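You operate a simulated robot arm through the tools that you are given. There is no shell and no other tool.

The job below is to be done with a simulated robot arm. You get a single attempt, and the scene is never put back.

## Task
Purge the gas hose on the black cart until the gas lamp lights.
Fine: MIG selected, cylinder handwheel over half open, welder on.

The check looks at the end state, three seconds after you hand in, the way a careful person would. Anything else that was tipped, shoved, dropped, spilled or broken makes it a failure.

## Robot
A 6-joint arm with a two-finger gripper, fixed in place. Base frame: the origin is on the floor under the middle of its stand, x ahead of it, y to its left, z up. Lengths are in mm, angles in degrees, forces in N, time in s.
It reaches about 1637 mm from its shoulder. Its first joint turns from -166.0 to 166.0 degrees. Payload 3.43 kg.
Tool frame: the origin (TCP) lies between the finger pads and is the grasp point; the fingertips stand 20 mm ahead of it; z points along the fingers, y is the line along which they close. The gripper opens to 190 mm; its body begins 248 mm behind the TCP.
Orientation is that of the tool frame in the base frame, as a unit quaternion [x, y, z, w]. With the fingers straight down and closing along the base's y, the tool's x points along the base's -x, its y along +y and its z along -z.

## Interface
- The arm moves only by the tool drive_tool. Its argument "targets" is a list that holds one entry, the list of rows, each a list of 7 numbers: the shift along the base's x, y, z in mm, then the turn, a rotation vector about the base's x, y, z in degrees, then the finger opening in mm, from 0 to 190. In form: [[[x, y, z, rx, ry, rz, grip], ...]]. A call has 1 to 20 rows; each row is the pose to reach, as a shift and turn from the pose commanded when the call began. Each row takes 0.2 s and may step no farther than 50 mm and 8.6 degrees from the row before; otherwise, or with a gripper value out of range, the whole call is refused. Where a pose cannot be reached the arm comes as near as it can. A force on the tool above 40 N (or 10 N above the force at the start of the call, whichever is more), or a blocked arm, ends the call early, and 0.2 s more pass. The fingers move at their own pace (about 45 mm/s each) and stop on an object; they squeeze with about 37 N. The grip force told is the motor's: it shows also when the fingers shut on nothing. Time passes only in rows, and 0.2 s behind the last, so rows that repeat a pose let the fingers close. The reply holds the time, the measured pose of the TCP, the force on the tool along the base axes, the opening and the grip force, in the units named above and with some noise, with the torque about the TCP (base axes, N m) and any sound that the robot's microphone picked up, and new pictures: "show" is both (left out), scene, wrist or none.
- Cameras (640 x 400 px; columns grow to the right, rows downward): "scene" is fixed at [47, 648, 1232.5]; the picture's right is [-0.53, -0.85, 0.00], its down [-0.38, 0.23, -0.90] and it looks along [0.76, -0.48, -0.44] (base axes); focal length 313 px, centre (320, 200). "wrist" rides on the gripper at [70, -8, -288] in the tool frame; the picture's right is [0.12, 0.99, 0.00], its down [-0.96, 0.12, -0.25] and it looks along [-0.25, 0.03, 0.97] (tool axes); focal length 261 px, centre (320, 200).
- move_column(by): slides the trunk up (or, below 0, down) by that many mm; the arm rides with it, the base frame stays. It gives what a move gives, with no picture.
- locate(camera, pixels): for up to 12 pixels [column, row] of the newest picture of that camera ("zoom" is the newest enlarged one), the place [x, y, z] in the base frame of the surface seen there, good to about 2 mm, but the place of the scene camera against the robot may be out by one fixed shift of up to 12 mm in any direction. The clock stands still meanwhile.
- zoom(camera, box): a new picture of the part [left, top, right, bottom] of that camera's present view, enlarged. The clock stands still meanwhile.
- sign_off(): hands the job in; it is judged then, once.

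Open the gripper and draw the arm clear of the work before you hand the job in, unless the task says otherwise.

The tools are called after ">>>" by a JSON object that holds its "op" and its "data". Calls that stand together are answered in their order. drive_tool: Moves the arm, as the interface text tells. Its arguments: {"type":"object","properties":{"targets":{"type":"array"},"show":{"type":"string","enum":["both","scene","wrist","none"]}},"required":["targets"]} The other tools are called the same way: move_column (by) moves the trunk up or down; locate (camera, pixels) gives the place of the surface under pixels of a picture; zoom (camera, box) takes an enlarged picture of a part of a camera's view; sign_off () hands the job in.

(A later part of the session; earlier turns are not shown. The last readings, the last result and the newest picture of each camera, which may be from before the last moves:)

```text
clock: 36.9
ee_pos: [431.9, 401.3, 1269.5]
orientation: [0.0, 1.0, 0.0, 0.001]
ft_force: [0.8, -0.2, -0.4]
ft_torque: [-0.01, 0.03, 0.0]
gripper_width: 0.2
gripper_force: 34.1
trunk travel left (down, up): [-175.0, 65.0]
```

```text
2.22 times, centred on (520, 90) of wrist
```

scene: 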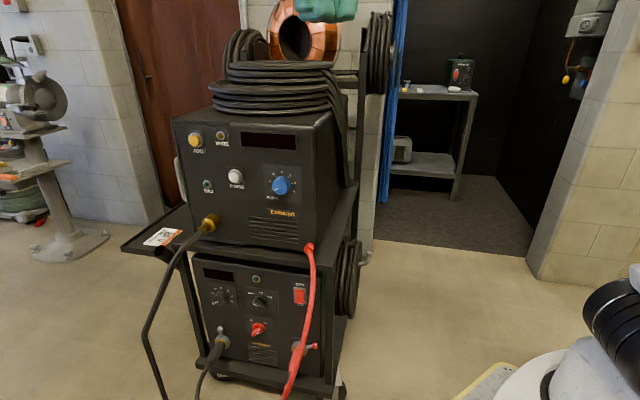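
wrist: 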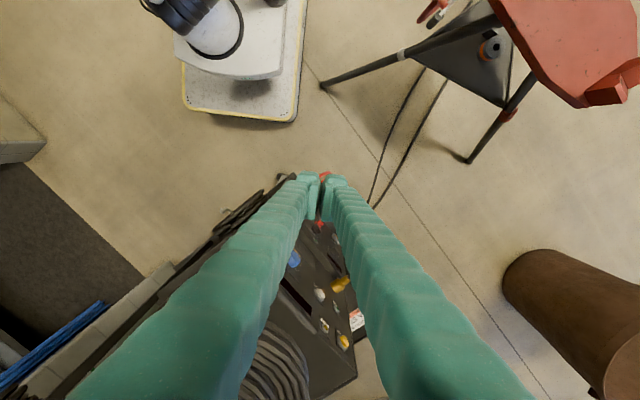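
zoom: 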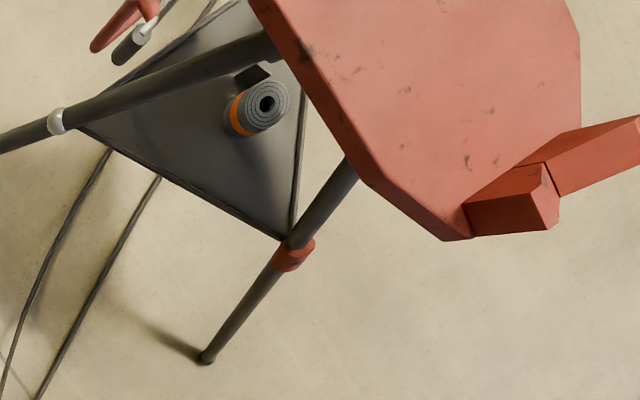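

The tripod stand occupies roughly x<230, y>650 (top at z about 880), so I keep the wrist away from there. I tilt the tool 45° toward the panel and descend to a viewing pose about 300 mm in front, fingers open to see between them.

>>> {"op": "drive_tool", "data": {"targets": [[[5, 18, -35, -3.5, -3.6, 0, 40], [10, 36, -71, -7.0, -7.2, 0, 80], [16, 53, -107, -10.4, -10.8, 0, 120], [21, 71, -142, -13.9, -14.4, 0, 150], [27, 88, -178, -17.4, -17.9, 0, 150], [32, 106, -213, -20.9, -21.5, 0, 150], [37, 124, -249, -24.3, -25.1, 0, 150], [43, 141, -284, -27.8, -28.7, 0, 150], [48, 159, -320, -31.3, -32.3, 0, 150], [48, 159, -320, -31.3, -32.3, 0, 150]]], "show": "both"}}

```text
clock: 39.1
ee_pos: [479.5, 563.7, 949.6]
orientation: [0.0, 0.924, -0.267, 0.275]
ft_force: [-0.7, 0.8, -0.5]
ft_torque: [-0.14, -0.07, -0.06]
gripper_width: 149.8
gripper_force: 0.1
trunk travel left (down, up): [-175.0, 65.0]
```

scene: 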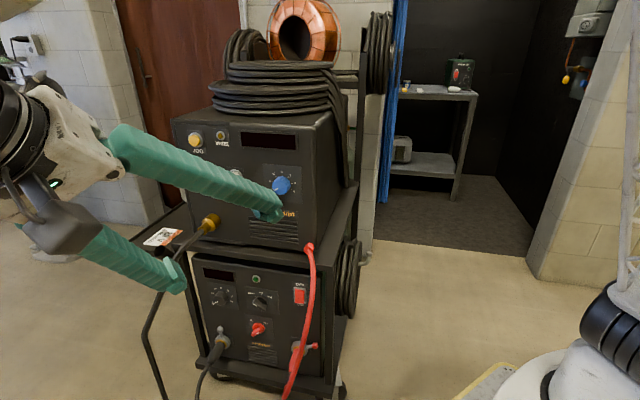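
wrist: 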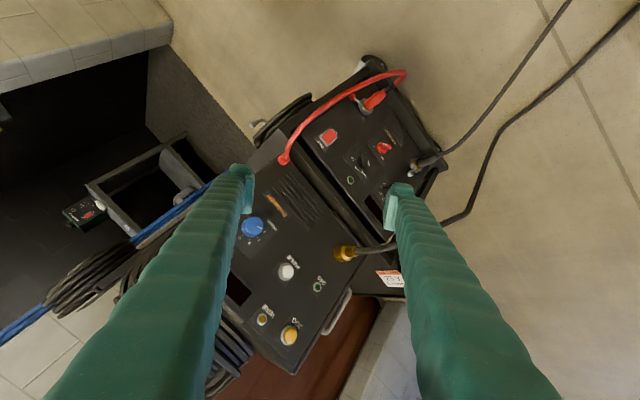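

The wrist camera now sees the whole front: PURGE at (287,271), GAS lamp (318,287), rocker (327,138), selector (363,160). I zoom on the lower panel and locate features in the robot frame.

>>> {"op": "zoom", "data": {"camera": "wrist", "box": [275, 60, 435, 210]}}

>>> {"op": "locate", "data": {"camera": "wrist", "pixels": [[287, 271], [318, 287], [290, 335], [252, 227], [327, 138], [351, 181], [363, 160], [384, 148], [310, 290], [300, 255], [345, 150], [370, 185]]}}

```text
2.67 times, centred on (355, 135) of wrist
```

zoom: 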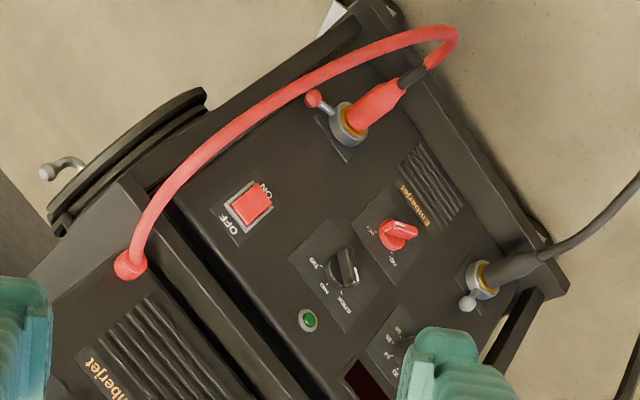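

```text
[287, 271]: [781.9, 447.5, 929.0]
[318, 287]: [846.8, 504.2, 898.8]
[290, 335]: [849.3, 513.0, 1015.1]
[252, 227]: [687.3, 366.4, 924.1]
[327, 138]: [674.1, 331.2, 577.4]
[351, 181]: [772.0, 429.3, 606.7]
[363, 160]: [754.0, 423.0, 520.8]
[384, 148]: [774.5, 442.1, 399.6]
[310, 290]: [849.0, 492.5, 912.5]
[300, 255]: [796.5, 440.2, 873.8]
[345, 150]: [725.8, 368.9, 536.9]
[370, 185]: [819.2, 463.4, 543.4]
```

The red lead arcs close to the rocker. I locate points along the lead plus rocker and selector details in the zoomed picture.

>>> {"op": "locate", "data": {"camera": "zoom", "pixels": [[128, 262], [150, 200], [185, 160], [225, 125], [270, 95], [320, 68], [370, 48], [420, 34], [450, 45], [420, 75], [375, 105], [315, 98]]}}

>>> {"op": "locate", "data": {"camera": "zoom", "pixels": [[252, 205], [240, 222], [264, 192], [270, 215], [235, 198], [253, 186], [344, 262], [350, 283], [335, 255], [322, 286], [395, 235], [410, 228]]}}

```text
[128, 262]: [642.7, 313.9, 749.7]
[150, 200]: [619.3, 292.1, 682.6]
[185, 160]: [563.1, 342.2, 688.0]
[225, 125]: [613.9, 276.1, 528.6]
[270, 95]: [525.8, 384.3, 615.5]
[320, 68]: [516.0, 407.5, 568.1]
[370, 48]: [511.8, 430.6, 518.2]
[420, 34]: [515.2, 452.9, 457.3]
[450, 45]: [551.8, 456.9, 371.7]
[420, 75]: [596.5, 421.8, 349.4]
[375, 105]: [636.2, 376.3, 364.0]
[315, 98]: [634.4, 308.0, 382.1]
```

```text
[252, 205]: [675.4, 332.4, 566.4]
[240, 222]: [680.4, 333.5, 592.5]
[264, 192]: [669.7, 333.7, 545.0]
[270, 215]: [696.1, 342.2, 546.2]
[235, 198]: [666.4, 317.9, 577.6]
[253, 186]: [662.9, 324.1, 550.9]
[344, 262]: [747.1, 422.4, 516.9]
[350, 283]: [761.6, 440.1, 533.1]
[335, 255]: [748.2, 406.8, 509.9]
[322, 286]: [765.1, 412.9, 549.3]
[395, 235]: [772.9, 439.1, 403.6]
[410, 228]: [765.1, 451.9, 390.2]
```

The lead bulges to about 200 mm in front of the panel at t≈640–715, so I'll come to the rocker from the left. I zoom on a fingertip to learn its size.

>>> {"op": "zoom", "data": {"camera": "wrist", "box": [210, 150, 290, 230]}}

>>> {"op": "locate", "data": {"camera": "wrist", "pixels": [[232, 167], [250, 168], [252, 185], [248, 212], [238, 175], [232, 185], [405, 186], [390, 190], [388, 215], [395, 230], [412, 188], [400, 200]]}}

>>> {"op": "zoom", "data": {"camera": "scene", "box": [90, 110, 290, 310]}}

```text
5.00 times, centred on (250, 190) of wrist
```

zoom: 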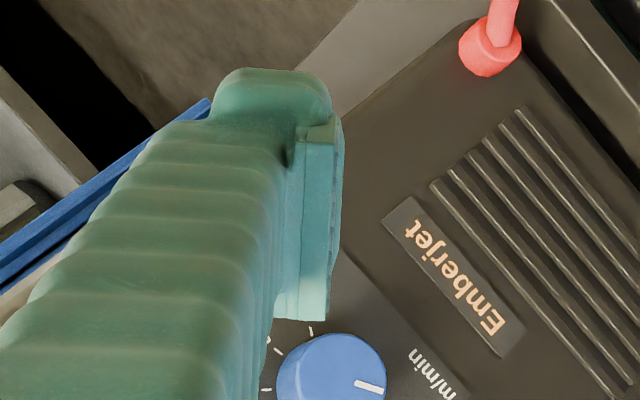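

```text
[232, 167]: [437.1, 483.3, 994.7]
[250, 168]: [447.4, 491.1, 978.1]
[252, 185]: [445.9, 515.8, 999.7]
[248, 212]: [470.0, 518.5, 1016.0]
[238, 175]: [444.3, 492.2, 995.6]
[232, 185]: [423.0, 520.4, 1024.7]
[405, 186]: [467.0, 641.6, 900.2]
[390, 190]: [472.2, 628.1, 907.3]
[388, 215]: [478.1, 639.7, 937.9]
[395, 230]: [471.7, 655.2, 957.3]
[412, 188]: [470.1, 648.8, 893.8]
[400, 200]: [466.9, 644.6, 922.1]
```

```text
2.00 times, centred on (190, 210) of scene
```

zoom: 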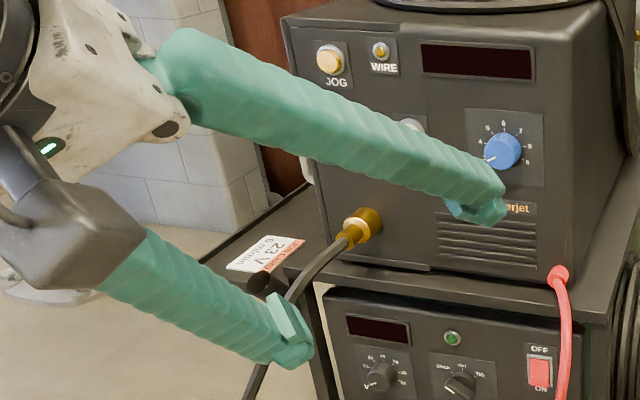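

The fingertips are about 48×30 mm each, so I'll press the rocker's lower (ON) end with the leading top corner of the closed tips, tool pitched 30° down and yawed 12° so it comes from the left of the red lead. I move to a stand-off about 110 mm from the rocker.

>>> {"op": "drive_tool", "data": {"targets": [[[5, -5, -20, -1.2, -1.0, -1.2, 110], [10, -10, -45, -2.3, -1.9, -2.4, 70], [22, -22, -88, -3.5, -2.9, -3.6, 30], [36, -34, -131, -4.6, -3.9, -4.8, 0], [50, -46, -174, -5.8, -4.8, -6.0, 0], [64, -58, -217, -6.9, -5.8, -7.2, 0], [78, -70, -260, -8.1, -6.8, -8.4, 0], [92, -82, -303, -9.2, -7.7, -9.5, 0], [106, -94, -335, -10.4, -8.7, -10.7, 0], [120, -106, -362, -11.5, -9.64, -11.93, 0], [120, -106, -362, -11.5, -9.64, -11.93, 0]]], "show": "both"}}

```text
clock: 41.5
ee_pos: [597.9, 453.3, 586.3]
orientation: [0.09, 0.861, -0.383, 0.321]
ft_force: [0.5, -0.7, 0.4]
ft_torque: [0.02, 0.01, 0.02]
gripper_width: 0.0
gripper_force: 34.9
trunk travel left (down, up): [-175.0, 65.0]
```

scene: 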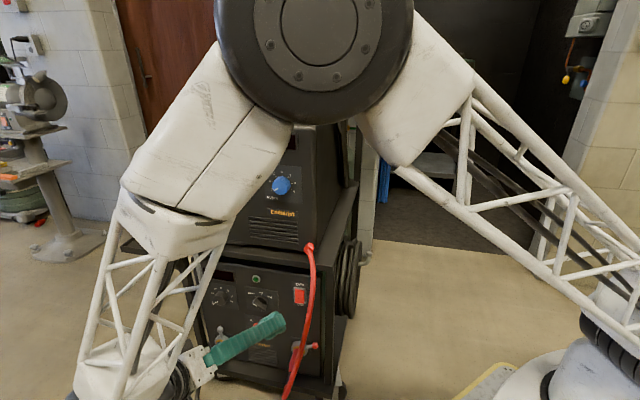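
wrist: 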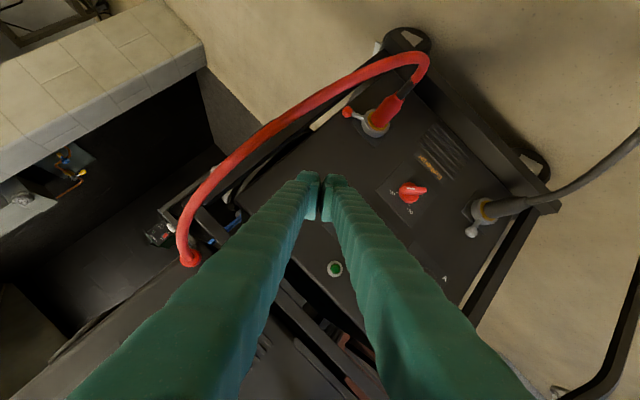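

I'm at the stand-off with the lead clear to the side. I advance to a pre-contact point about 20 mm short of the rocker's lower end.

>>> {"op": "drive_tool", "data": {"targets": [[[14, -24, -20, 0, 0, 0, 0], [29, -48, -40, 0, 0, 0, 0], [43.4, -72.1, -59.9, 0, 0, 0, 0], [43.4, -72.1, -59.9, 0, 0, 0, 0]]], "show": "both"}}

>>> {"op": "zoom", "data": {"camera": "scene", "box": [240, 260, 340, 350]}}

>>> {"op": "zoom", "data": {"camera": "wrist", "box": [250, 120, 410, 260]}}

```text
clock: 42.5
ee_pos: [640.9, 380.5, 529.2]
orientation: [0.091, 0.861, -0.383, 0.321]
ft_force: [0.0, 0.4, 0.0]
ft_torque: [0.01, -0.02, -0.01]
gripper_width: 0.0
gripper_force: 34.4
trunk travel left (down, up): [-175.0, 65.0]
```

scene: 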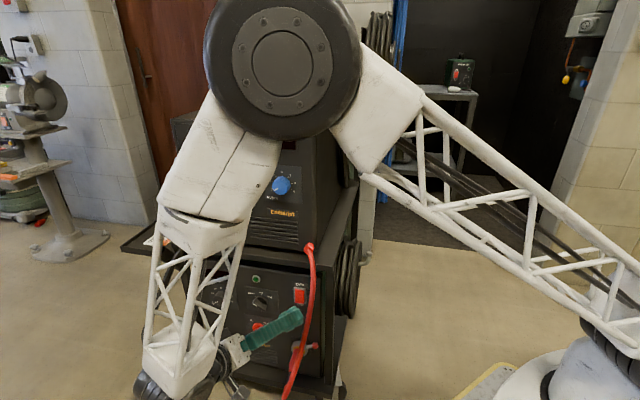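
wrist: 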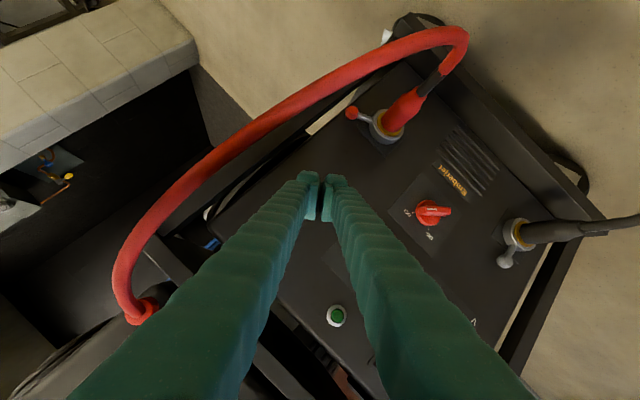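

```text
4.44 times, centred on (290, 305) of scene
```

zoom: 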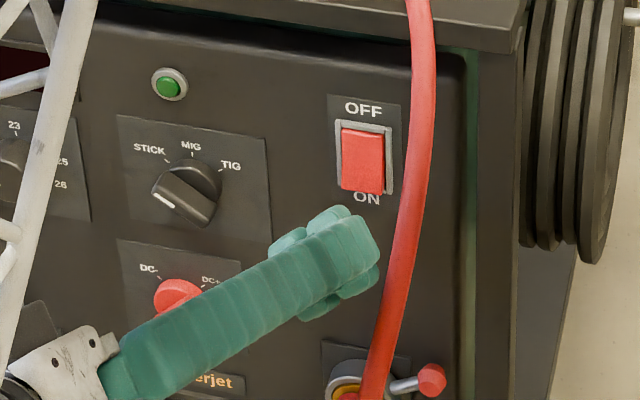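

```text
2.86 times, centred on (330, 190) of wrist
```

zoom: 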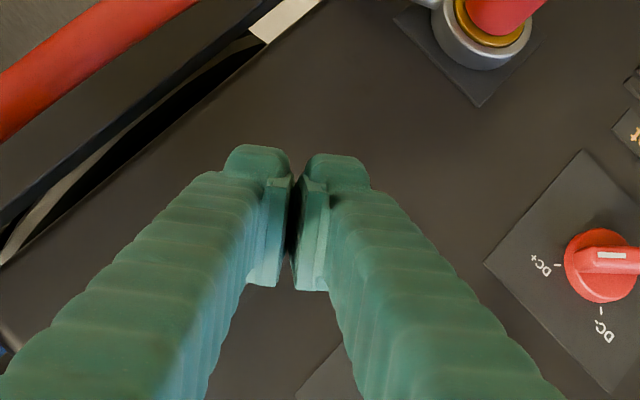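

The tip is just below and in front of the ON label in the scene view. I locate the fingertip edges and rocker in the same scene zoom to compare.

>>> {"op": "zoom", "data": {"camera": "scene", "box": [295, 275, 345, 335]}}

>>> {"op": "locate", "data": {"camera": "scene", "pixels": [[317, 307], [322, 310], [325, 315], [319, 303.5], [322, 295], [324, 302], [318, 290], [326, 292], [312, 312], [320, 318]]}}

```text
6.67 times, centred on (320, 305) of scene
```

zoom: 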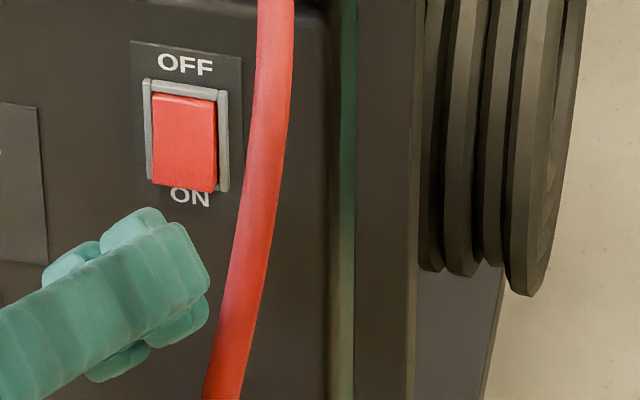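

```text
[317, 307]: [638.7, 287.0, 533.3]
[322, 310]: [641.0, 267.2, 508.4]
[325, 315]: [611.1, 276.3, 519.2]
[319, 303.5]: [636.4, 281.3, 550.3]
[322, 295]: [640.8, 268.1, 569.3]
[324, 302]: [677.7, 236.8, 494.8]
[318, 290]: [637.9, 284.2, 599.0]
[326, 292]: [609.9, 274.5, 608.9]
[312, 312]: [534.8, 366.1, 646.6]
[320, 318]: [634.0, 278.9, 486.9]
```

I misjudged pixel positions; I use the newest zoom picture directly for the rocker bottom (185,190) and tip outline (150,212), (195,240), (207,290).

>>> {"op": "locate", "data": {"camera": "zoom", "pixels": [[165, 180], [205, 185], [158, 105], [215, 110], [148, 212], [165, 217], [190, 235], [208, 280], [205, 305], [120, 225], [182, 140], [232, 270]]}}

```text
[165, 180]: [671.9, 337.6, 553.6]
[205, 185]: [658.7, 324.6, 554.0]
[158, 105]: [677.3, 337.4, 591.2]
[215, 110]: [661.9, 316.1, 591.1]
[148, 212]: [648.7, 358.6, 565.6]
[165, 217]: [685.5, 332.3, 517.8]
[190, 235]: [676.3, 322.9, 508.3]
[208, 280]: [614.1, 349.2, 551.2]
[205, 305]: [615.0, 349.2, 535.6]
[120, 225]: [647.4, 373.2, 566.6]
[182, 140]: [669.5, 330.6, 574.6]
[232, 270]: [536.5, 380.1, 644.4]
```

Calibrating the scene camera against the wrist (offset about +6,+4,-6), the tip's leading corner is at about z=556 and centred on the rocker; I lower 5 mm and push in along the panel normal in small steps.

>>> {"op": "drive_tool", "data": {"targets": [[[0, 0, -5, 0, 0, 0, 0], [5.7, -5.6, -5, 0, 0, 0, 0], [10.8, -10.4, -5, 0, 0, 0, 0], [14.4, -13.9, -5, 0, 0, 0, 0], [16.5, -16, -5, 0, 0, 0, 0], [18.7, -18.1, -5, 0, 0, 0, 0], [20.1, -19.5, -5, 0, 0, 0, 0], [20.1, -19.5, -5, 0, 0, 0, 0]]], "show": "both"}}

>>> {"op": "zoom", "data": {"camera": "scene", "box": [280, 270, 330, 330]}}

```text
clock: 44.3
ee_pos: [662.3, 362.0, 523.9]
orientation: [0.09, 0.861, -0.383, 0.321]
ft_force: [0.0, 0.2, 0.3]
ft_torque: [0.0, 0.01, 0.01]
gripper_width: 0.0
gripper_force: 34.0
trunk travel left (down, up): [-175.0, 65.0]
```

scene: 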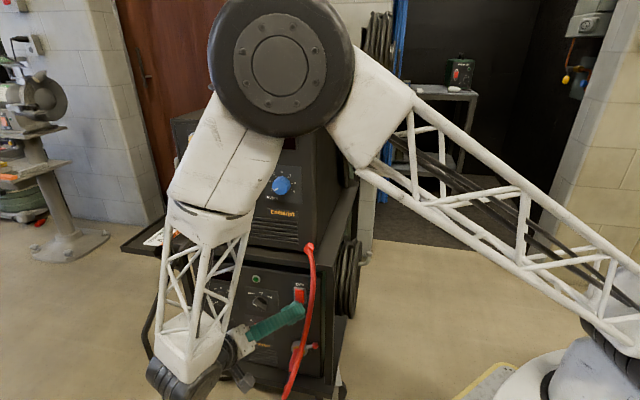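
wrist: 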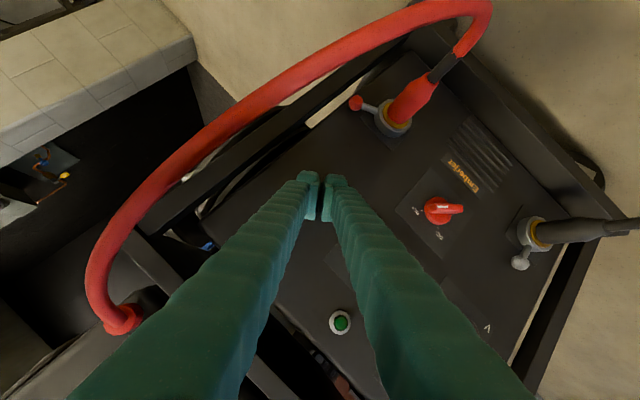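

```text
6.67 times, centred on (305, 300) of scene
```

zoom: 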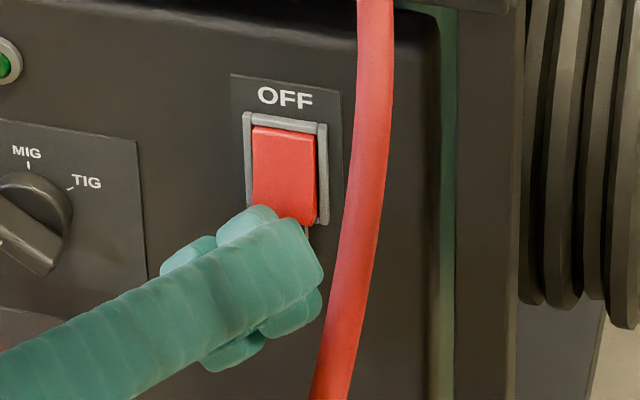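

No contact force yet at this depth, with the tip right over the rocker's lower end. I continue pushing in 2 mm steps.

>>> {"op": "drive_tool", "data": {"targets": [[[1.4, -1.4, 0, 0, 0, 0, 0], [2.9, -2.8, 0, 0, 0, 0, 0], [4.3, -4.2, 0, 0, 0, 0, 0], [5.7, -5.6, 0, 0, 0, 0, 0], [7.2, -7.0, 0, 0, 0, 0, 0], [8.6, -8.3, 0, 0, 0, 0, 0], [8.6, -8.3, 0, 0, 0, 0, 0]]], "show": "scene"}}

>>> {"op": "zoom", "data": {"camera": "scene", "box": [280, 270, 330, 330]}}

```text
clock: 45.7
ee_pos: [666.7, 358.3, 522.4]
orientation: [0.092, 0.862, -0.383, 0.319]
ft_force: [-38.6, 38.9, -0.1]
ft_torque: [-0.99, -0.84, -0.65]
gripper_width: 0.0
gripper_force: 34.3
trunk travel left (down, up): [-175.0, 65.0]
heard: click
stopped in row 6: the force on the tool passed its limit at 44 N (the readings are from after the stop); the commanded pose is now the measured one
```

scene: 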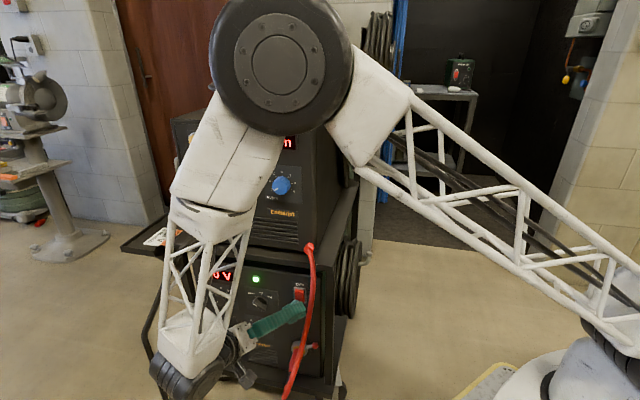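

```text
6.67 times, centred on (305, 300) of scene
```

zoom: 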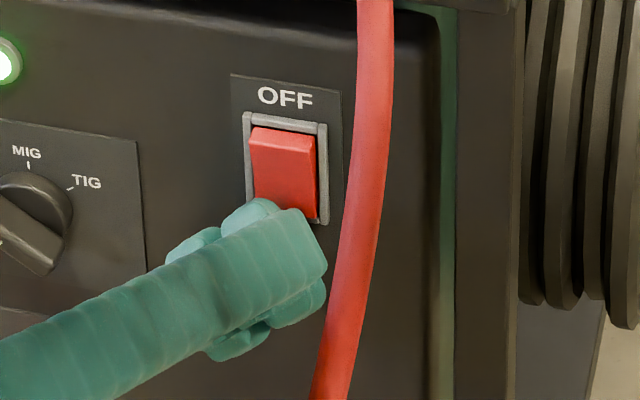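

A click was heard: displays and green lamp are lit and the rocker's ON end is in. I back off along the tool axis, then square the tool to the panel in front of the selector with the fingers open.

>>> {"op": "drive_tool", "data": {"targets": [[[-19, 29, 20, 0, 0, 0, 0], [-38.6, 57.4, 40, 0, 0, 0, 0], [-24, 70, 32, -4.6, -3.9, 2.3, 30], [-9.5, 83, 24, -9.2, -7.7, 4.7, 70], [5, 96, 16, -13.8, -11.6, 7.0, 100], [19.7, 109, 8, -18.4, -15.4, 9.4, 100], [34.3, 121.6, -0.4, -23.0, -19.3, 11.7, 100], [34.3, 121.6, -0.4, -23.0, -19.3, 11.7, 100]]], "show": "both"}}

>>> {"op": "zoom", "data": {"camera": "wrist", "box": [240, 120, 400, 220]}}

```text
clock: 47.5
ee_pos: [704.5, 476.5, 520.3]
orientation: [0.002, 0.707, -0.492, 0.507]
ft_force: [0.4, 0.3, 1.6]
ft_torque: [-0.03, -0.06, 0.03]
gripper_width: 99.8
gripper_force: 0.0
trunk travel left (down, up): [-175.0, 65.0]
```

scene: 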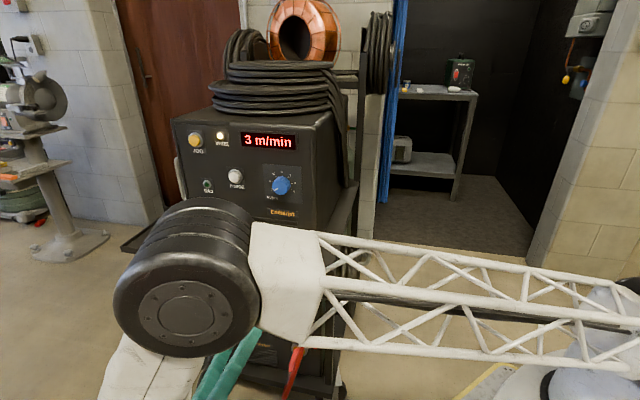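
wrist: 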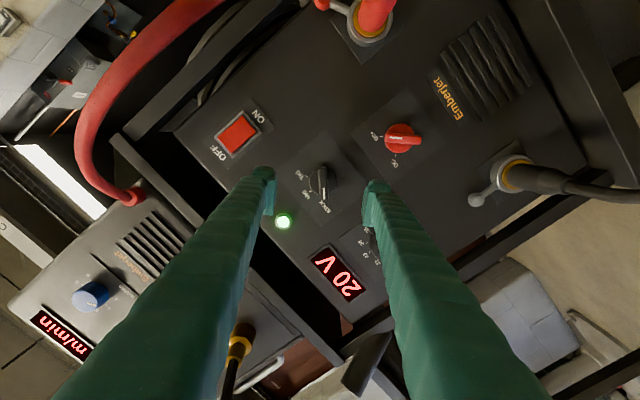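

```text
4.00 times, centred on (320, 170) of wrist
```

zoom: 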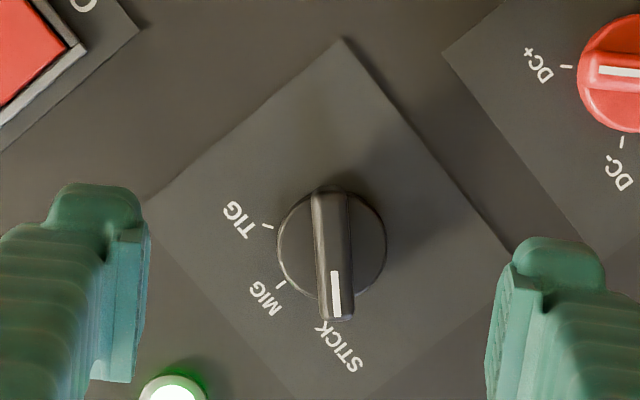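

The picture clearly shows the selector's ridge pointing at STICK, and my finger closing line is square to the ridge; MIG is about 55° clockwise. I locate the ridge and disc precisely.

>>> {"op": "locate", "data": {"camera": "zoom", "pixels": [[331, 200], [334, 245], [337, 285], [337, 315], [290, 245], [375, 245], [332, 192], [310, 290], [360, 285], [250, 150], [420, 200], [300, 330]]}}

>>> {"op": "locate", "data": {"camera": "wrist", "pixels": [[283, 221], [237, 133], [402, 137], [390, 140], [510, 170], [480, 200], [365, 235], [375, 345], [235, 350], [140, 195], [90, 295], [268, 180]]}}

```text
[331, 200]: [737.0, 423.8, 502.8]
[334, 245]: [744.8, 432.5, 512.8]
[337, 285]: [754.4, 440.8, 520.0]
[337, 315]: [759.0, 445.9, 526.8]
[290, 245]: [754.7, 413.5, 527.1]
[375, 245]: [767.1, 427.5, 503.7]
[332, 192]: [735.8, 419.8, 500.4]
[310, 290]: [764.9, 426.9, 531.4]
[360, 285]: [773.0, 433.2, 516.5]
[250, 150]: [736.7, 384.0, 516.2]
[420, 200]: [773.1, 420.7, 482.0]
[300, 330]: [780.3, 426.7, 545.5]
```

```text
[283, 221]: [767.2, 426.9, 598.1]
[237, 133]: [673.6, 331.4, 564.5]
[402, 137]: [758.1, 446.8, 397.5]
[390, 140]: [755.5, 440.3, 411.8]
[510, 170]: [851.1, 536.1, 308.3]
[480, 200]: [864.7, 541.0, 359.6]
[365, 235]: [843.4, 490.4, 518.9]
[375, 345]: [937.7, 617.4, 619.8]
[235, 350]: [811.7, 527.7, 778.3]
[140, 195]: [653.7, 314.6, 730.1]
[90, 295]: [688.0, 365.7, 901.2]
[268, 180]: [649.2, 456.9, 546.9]
```

The knob axis is at t≈831, z≈515 and the ridge front at 235 mm depth. I close in to 30 mm further with a 60 mm opening, lowering 6 mm to centre on it, then recheck.

>>> {"op": "drive_tool", "data": {"targets": [[[10, -10, -3, 0, 0, 0, 80], [20.8, -21.6, -6, 0, 0, 0, 60], [20.8, -21.6, -6, 0, 0, 0, 60], [20.8, -21.6, -6, 0, 0, 0, 60]]], "show": "wrist"}}

>>> {"op": "zoom", "data": {"camera": "wrist", "box": [240, 130, 400, 230]}}

```text
clock: 48.5
ee_pos: [725.2, 454.8, 515.4]
orientation: [0.002, 0.709, -0.491, 0.507]
ft_force: [0.4, 0.0, 0.0]
ft_torque: [-0.02, -0.03, -0.02]
gripper_width: 60.0
gripper_force: 0.1
trunk travel left (down, up): [-175.0, 65.0]
```

wrist: 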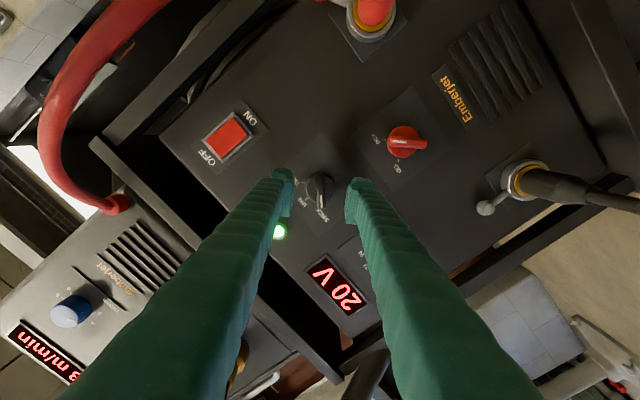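

```text
4.00 times, centred on (320, 180) of wrist
```

zoom: 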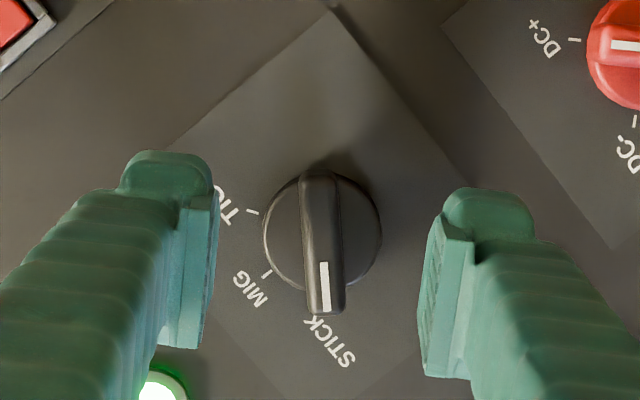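

The ridge at zoom (322,243) is centred between the pads (215 and 425). I advance 24 mm and close on the ridge.

>>> {"op": "drive_tool", "data": {"targets": [[[9, -8.7, 0, 0, 0, 0, 60], [14.5, -14, 0, 0, 0, 0, 60], [17.5, -17, 0, 0, 0, 0, 60], [17.5, -17, 0, 0, 0, 0, 40], [17.5, -17, 0, 0, 0, 0, 20], [17.5, -17, 0, 0, 0, 0, 5], [17.5, -17, 0, 0, 0, 0, 0], [17.5, -17, 0, 0, 0, 0, 0]]], "show": "wrist"}}

>>> {"op": "zoom", "data": {"camera": "wrist", "box": [240, 130, 400, 230]}}

```text
clock: 50.3
ee_pos: [742.6, 437.8, 515.5]
orientation: [0.002, 0.708, -0.492, 0.506]
ft_force: [10.6, 6.4, -4.3]
ft_torque: [0.01, 0.05, 0.09]
gripper_width: 11.5
gripper_force: 45.1
trunk travel left (down, up): [-175.0, 65.0]
```

wrist: 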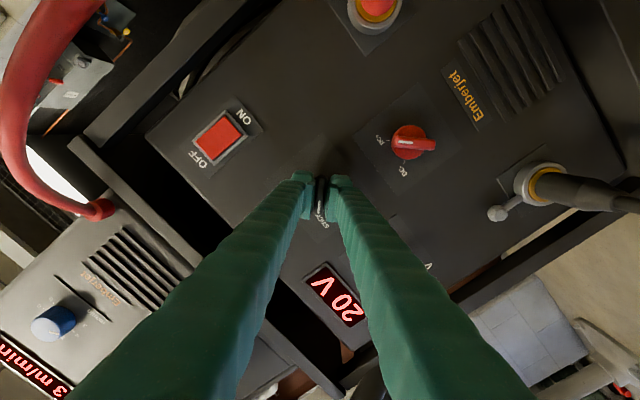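

```text
4.00 times, centred on (320, 180) of wrist
```

zoom: 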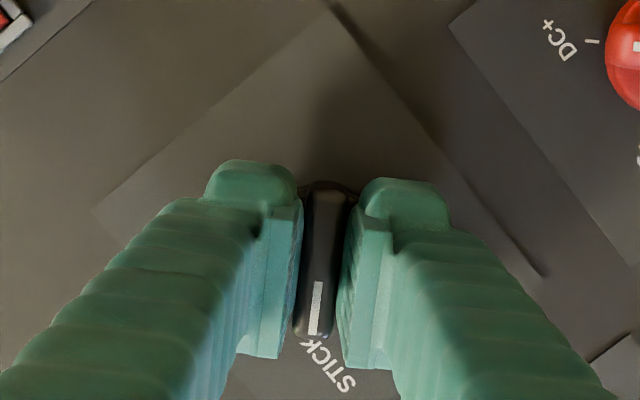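

The ridge is gripped (11.5 mm) and has aligned with the pads, so the pointer is now 44° left of vertical. I turn 44° clockwise (about +a) to bring it straight up to MIG.

>>> {"op": "drive_tool", "data": {"targets": [[[0, 0, 0, 5.3, -5.1, 0, 0], [0, 0, 0, 10.5, -10.2, 0, 0], [0, 0, 0, 15.8, -15.3, 0, 0], [0, 0, 0, 21.1, -20.4, 0, 0], [0, 0, 0, 26.3, -25.5, 0, 0], [0, 0, 0, 31.6, -30.6, 0, 0], [0, 0, 0, 31.6, -30.6, 0, 0]]], "show": "wrist"}}

>>> {"op": "zoom", "data": {"camera": "wrist", "box": [240, 130, 400, 230]}}

```text
clock: 51.9
ee_pos: [742.1, 438.9, 514.8]
orientation: [0.267, 0.656, -0.265, 0.654]
ft_force: [22.6, 12.0, -10.9]
ft_torque: [0.09, 0.1, 0.15]
gripper_width: 11.6
gripper_force: 44.9
trunk travel left (down, up): [-175.0, 65.0]
```

wrist: 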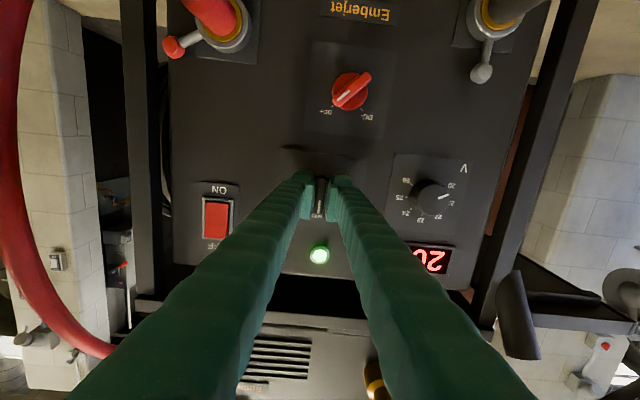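

```text
4.00 times, centred on (320, 180) of wrist
```

zoom: 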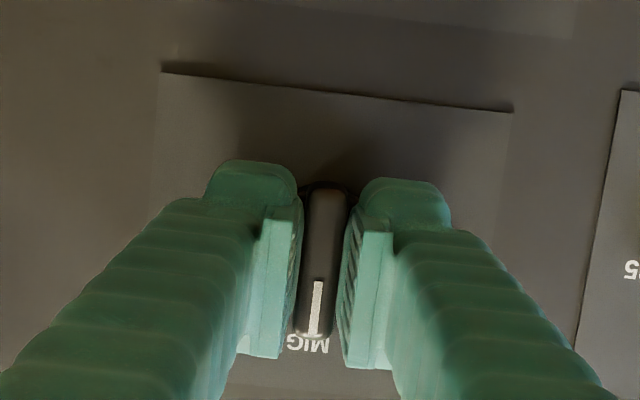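

The pointer's white mark now lines up with MIG. I open the fingers and back straight out 50 mm to verify.

>>> {"op": "drive_tool", "data": {"targets": [[[0, 0, 0, 0, 0, 0, 20], [0, 0, 0, 0, 0, 0, 50], [0, 0, 0, 0, 0, 0, 60], [0, 0, 0, 0, 0, 0, 60], [-14, 14, 0, 0, 0, 0, 60], [-36, 35, 0, 0, 0, 0, 60], [-36, 35, 0, 0, 0, 0, 60]]], "show": "wrist"}}

>>> {"op": "zoom", "data": {"camera": "wrist", "box": [240, 130, 400, 230]}}

```text
clock: 53.5
ee_pos: [706.7, 473.1, 514.9]
orientation: [0.267, 0.657, -0.265, 0.654]
ft_force: [-0.5, -0.3, 1.2]
ft_torque: [0.0, 0.0, 0.0]
gripper_width: 59.8
gripper_force: 0.1
trunk travel left (down, up): [-175.0, 65.0]
```

wrist: 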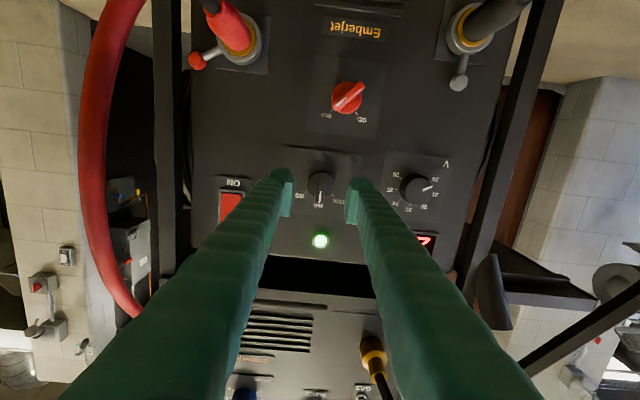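

```text
4.00 times, centred on (320, 180) of wrist
```

zoom: 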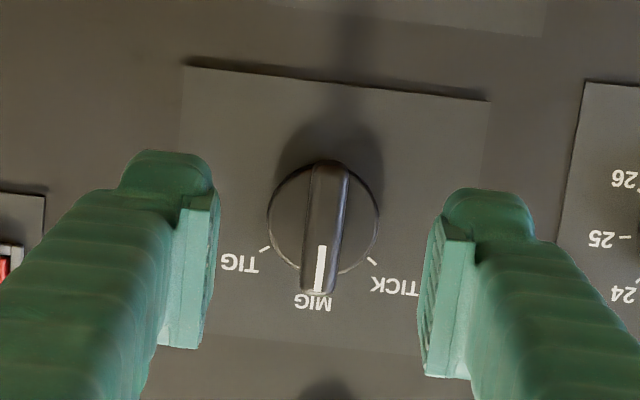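

MIG is selected and the released knob stays put. Before rising to the feeder panel I check where the torch cable runs relative to my path using the wrist view and a fresh scene view.

>>> {"op": "drive_tool", "data": {"targets": [[[0, 0, 0, 0, 0, 0, 40], [0, 0, 0, 0, 0, 0, 10], [0, 0, 0, 0, 0, 0, 0]]], "show": "both"}}

>>> {"op": "locate", "data": {"camera": "wrist", "pixels": [[372, 352], [382, 375], [390, 395], [365, 390], [320, 395], [248, 395], [490, 270], [580, 320], [530, 370]]}}

```text
clock: 54.3
ee_pos: [705.8, 472.7, 514.8]
orientation: [0.267, 0.657, -0.265, 0.654]
ft_force: [-0.5, -0.1, 0.2]
ft_torque: [-0.02, 0.0, 0.04]
gripper_width: 0.0
gripper_force: 8.2
trunk travel left (down, up): [-175.0, 65.0]
```

scene: 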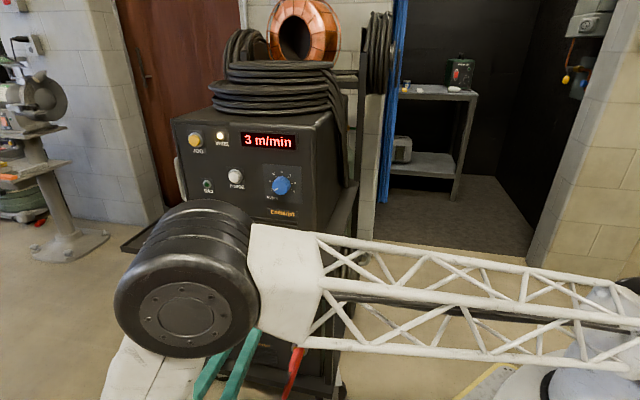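
wrist: 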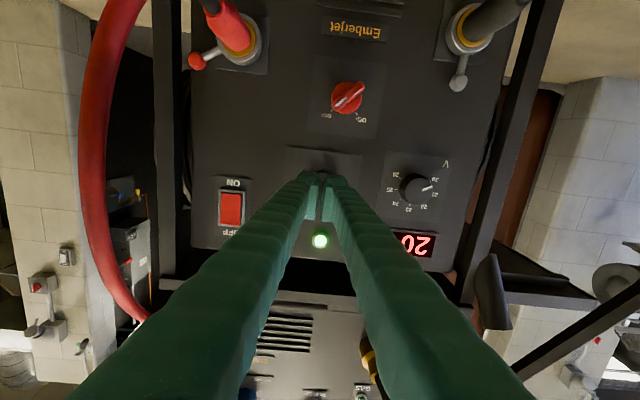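

```text
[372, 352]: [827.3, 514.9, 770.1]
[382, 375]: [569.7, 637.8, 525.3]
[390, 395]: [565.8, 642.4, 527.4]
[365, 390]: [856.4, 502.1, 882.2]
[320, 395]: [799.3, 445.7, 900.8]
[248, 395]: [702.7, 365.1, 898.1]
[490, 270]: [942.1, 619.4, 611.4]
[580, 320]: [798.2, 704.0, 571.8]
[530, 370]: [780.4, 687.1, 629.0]
```

The torch cable runs at t≥943, clear of my path. I back off to 120 mm depth and rise in front of the PURGE button.

>>> {"op": "drive_tool", "data": {"targets": [[[-20, 20, 0, 0, 0, 0, 0], [-42, 41, 0, 0, 0, 0, 0], [-40, 44, 46, 0, 0, 0, 0], [-37, 47, 92, 0, 0, 0, 0], [-34, 50, 138, 0, 0, 0, 0], [-31, 53, 184, 0, 0, 0, 0], [-28, 56, 230, 0, 0, 0, 0], [-26, 58, 276, 0, 0, 0, 0], [-24, 60, 322, 0, 0, 0, 0], [-22, 62, 368, 0, 0, 0, 0], [-20, 63, 414, 0, 0, 0, 0], [-20, 63, 414, 0, 0, 0, 0]]], "show": "both"}}

>>> {"op": "zoom", "data": {"camera": "wrist", "box": [220, 130, 420, 255]}}

```text
clock: 56.9
ee_pos: [685.7, 535.7, 929.5]
orientation: [0.267, 0.657, -0.265, 0.654]
ft_force: [-0.3, 0.2, -0.2]
ft_torque: [0.02, 0.0, -0.01]
gripper_width: 0.0
gripper_force: 33.9
trunk travel left (down, up): [-175.0, 65.0]
```

scene: 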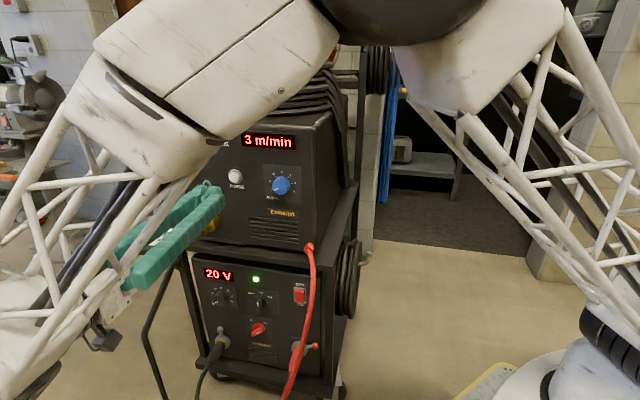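
wrist: 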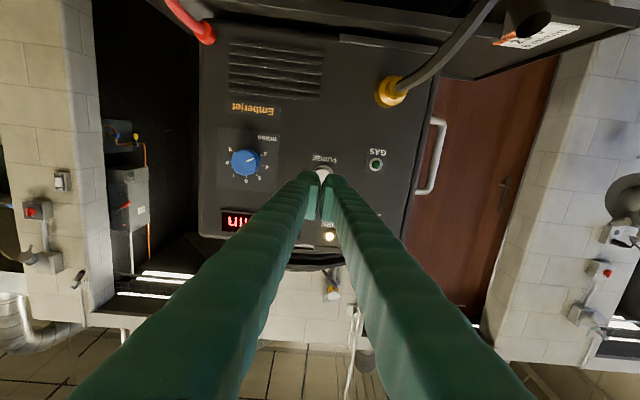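

```text
3.20 times, centred on (320, 192) of wrist
```

zoom: 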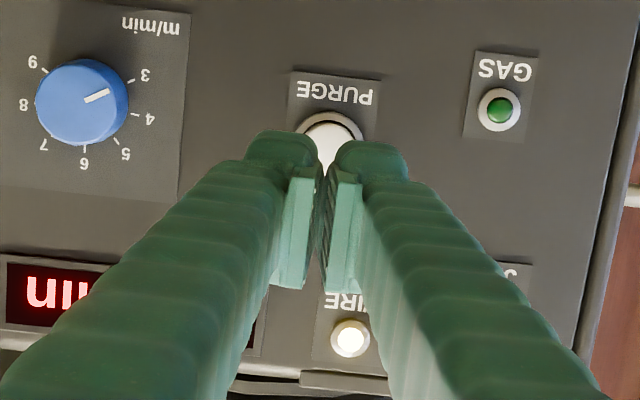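

The PURGE button is right behind the tips at zoom (332,140) and the GAS lamp is visible at zoom (498,108), unlit. I locate both.

>>> {"op": "locate", "data": {"camera": "zoom", "pixels": [[332, 117], [332, 130], [332, 142], [308, 128], [356, 130], [325, 160], [498, 108], [400, 90], [300, 90], [85, 100]]}}

```text
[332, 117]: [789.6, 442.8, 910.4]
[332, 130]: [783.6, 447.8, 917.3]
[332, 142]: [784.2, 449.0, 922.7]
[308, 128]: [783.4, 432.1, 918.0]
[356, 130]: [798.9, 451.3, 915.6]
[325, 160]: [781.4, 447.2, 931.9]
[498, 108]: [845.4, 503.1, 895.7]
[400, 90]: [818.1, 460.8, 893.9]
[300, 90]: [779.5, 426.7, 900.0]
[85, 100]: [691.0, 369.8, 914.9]
```

The button face is at depth 250, centred t≈867, z≈929. I shift 5 mm left and advance 100 mm, leaving about 10 mm to the button.

>>> {"op": "drive_tool", "data": {"targets": [[[3.5, 3.6, 0, 0, 0, 0, 0], [35, -27, 0, 0, 0, 0, 0], [60, -51, 0, 0, 0, 0, 0], [75.3, -65.9, 0, 0, 0, 0, 0], [75.3, -65.9, 0, 0, 0, 0, 0]]], "show": "both"}}

>>> {"op": "zoom", "data": {"camera": "wrist", "box": [240, 120, 440, 245]}}

```text
clock: 58.1
ee_pos: [761.3, 469.1, 929.0]
orientation: [0.266, 0.656, -0.265, 0.654]
ft_force: [-0.3, 0.1, -0.4]
ft_torque: [-0.02, -0.02, -0.02]
gripper_width: 0.2
gripper_force: 34.0
trunk travel left (down, up): [-175.0, 65.0]
```

scene: 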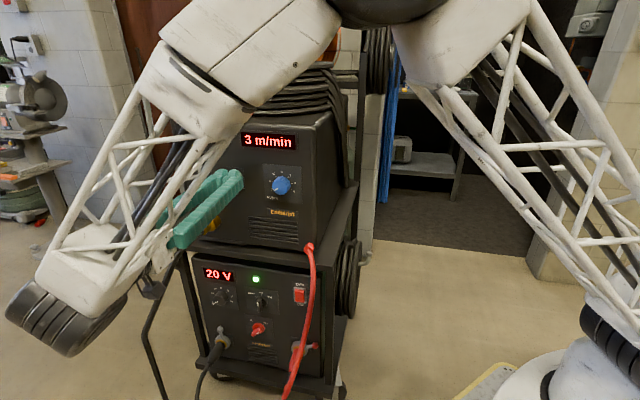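
wrist: 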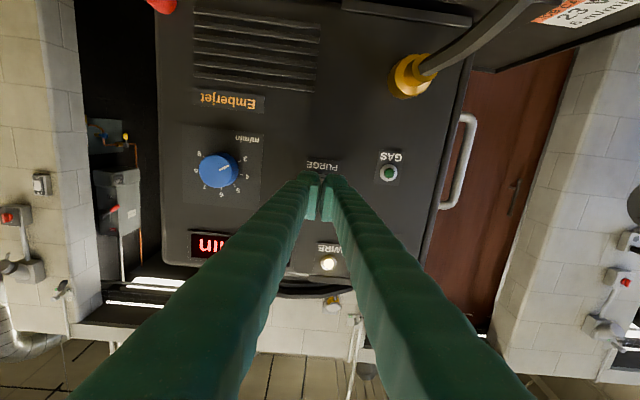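

```text
3.20 times, centred on (340, 182) of wrist
```

zoom: 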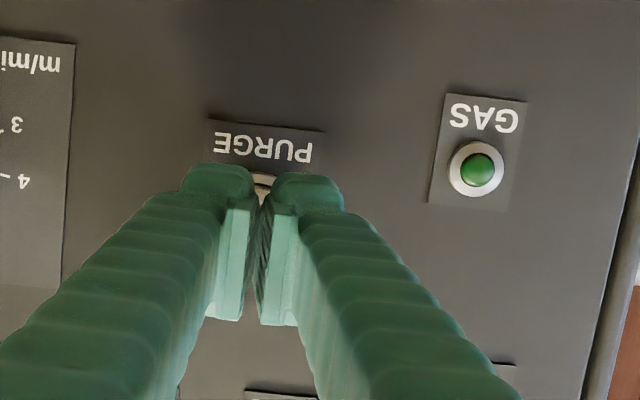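

The tips are aligned on PURGE and the GAS lamp (zoom 478,170) is still dark. I push in by small steps until I feel the button.

>>> {"op": "drive_tool", "data": {"targets": [[[3.6, -3.5, 0, 0, 0, 0, 0], [5.7, -5.6, 0, 0, 0, 0, 0], [7.2, -7.0, 0, 0, 0, 0, 0], [8.3, -8.0, 0, 0, 0, 0, 0], [9.3, -9.0, 0, 0, 0, 0, 0], [10.4, -10.1, 0, 0, 0, 0, 0], [10.4, -10.1, 0, 0, 0, 0, 0]]], "show": "wrist"}}

>>> {"op": "zoom", "data": {"camera": "wrist", "box": [240, 120, 440, 245]}}

```text
clock: 59.7
ee_pos: [772.0, 460.0, 930.7]
orientation: [0.266, 0.657, -0.264, 0.654]
ft_force: [-4.8, 4.1, -0.1]
ft_torque: [-0.02, 0.02, -0.08]
gripper_width: 6.1
gripper_force: 33.9
trunk travel left (down, up): [-175.0, 65.0]
heard: click
```

wrist: 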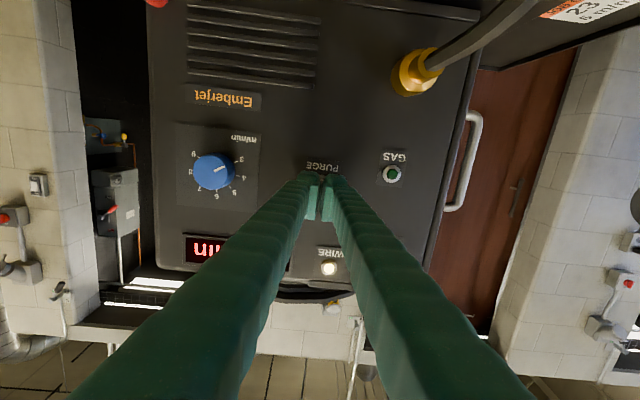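

```text
3.20 times, centred on (340, 182) of wrist
```

zoom: 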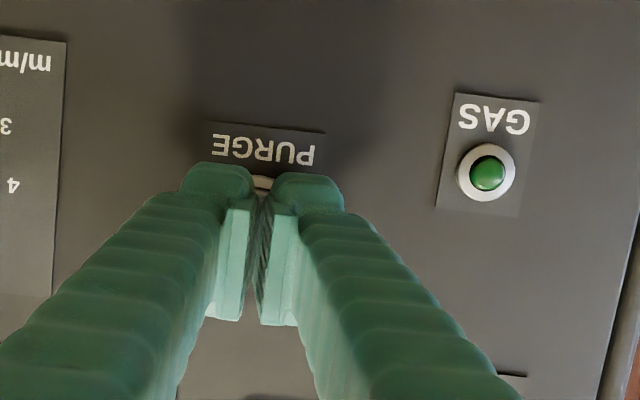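

A click was heard with about 6 N on the button; the lamp is not lit yet. I hold the button down for a few seconds and watch for the lamp.

>>> {"op": "drive_tool", "data": {"targets": [[[0.4, -0.4, 0, 0, 0, 0, 0], [0.7, -0.7, 0, 0, 0, 0, 0], [0.7, -0.7, 0, 0, 0, 0, 0], [0.7, -0.7, 0, 0, 0, 0, 0], [0.7, -0.7, 0, 0, 0, 0, 0], [0.7, -0.7, 0, 0, 0, 0, 0], [0.7, -0.7, 0, 0, 0, 0, 0], [0.7, -0.7, 0, 0, 0, 0, 0], [0.7, -0.7, 0, 0, 0, 0, 0], [0.7, -0.7, 0, 0, 0, 0, 0]]], "show": "wrist"}}

>>> {"op": "zoom", "data": {"camera": "wrist", "box": [240, 120, 440, 245]}}

```text
clock: 61.9
ee_pos: [772.5, 458.6, 929.0]
orientation: [0.267, 0.656, -0.265, 0.654]
ft_force: [-6.7, 11.4, 3.1]
ft_torque: [-0.03, -0.02, -0.03]
gripper_width: 5.8
gripper_force: 34.6
trunk travel left (down, up): [-175.0, 65.0]
```

wrist: 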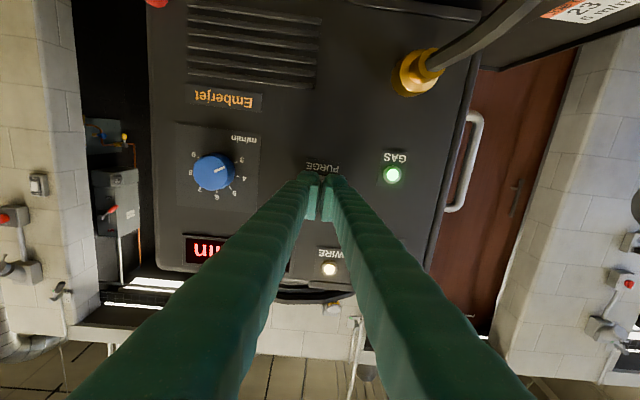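

```text
3.20 times, centred on (340, 182) of wrist
```

zoom: 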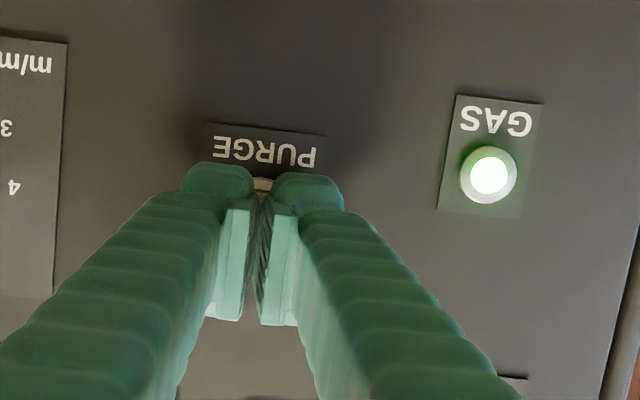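

The GAS lamp (zoom 490,175) is now lit. I release the button by drawing straight back and check that the lamp stays lit.

>>> {"op": "drive_tool", "data": {"targets": [[[-10, 9.7, 0, 0, 0, 0, 0], [-28, 27, 0, 0, 0, 0, 0], [-57, 55.5, 0, 0, 0, 0, 20], [-86, 83.4, 0, 0, 0, 0, 40], [-100, 97, 0, 0, 0, 0, 60], [-100, 97, 0, 0, 0, 0, 60]]], "show": "both"}}

>>> {"op": "zoom", "data": {"camera": "wrist", "box": [220, 100, 420, 255]}}

```text
clock: 63.3
ee_pos: [673.2, 556.1, 930.6]
orientation: [0.266, 0.656, -0.265, 0.654]
ft_force: [-0.7, -0.1, 0.4]
ft_torque: [-0.03, -0.03, 0.04]
gripper_width: 60.0
gripper_force: 0.0
trunk travel left (down, up): [-175.0, 65.0]
```

scene: 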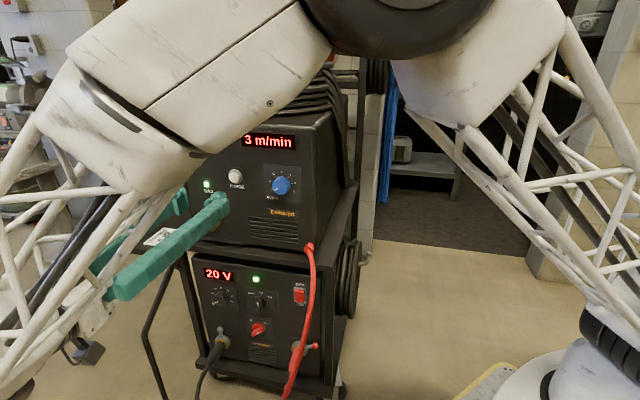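
wrist: 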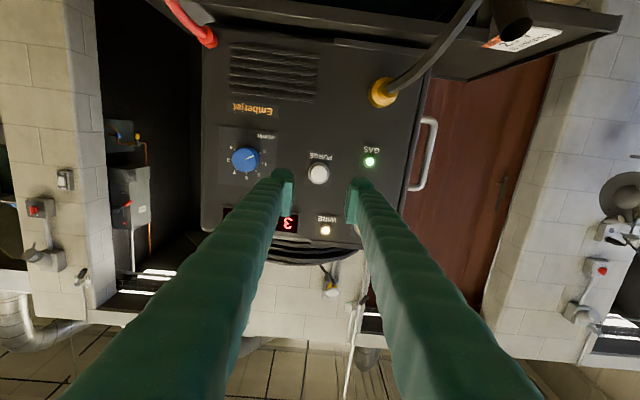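

```text
2.58 times, centred on (320, 178) of wrist
```

zoom: 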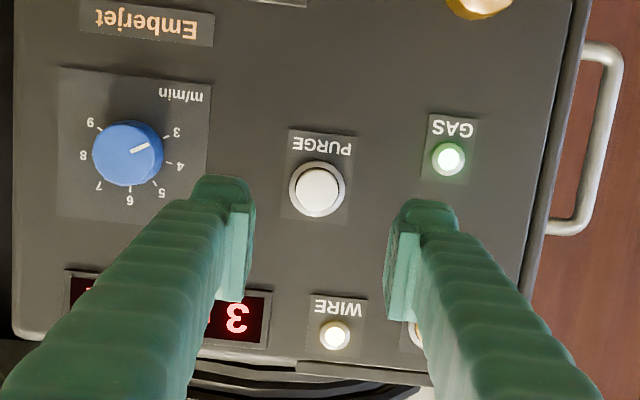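

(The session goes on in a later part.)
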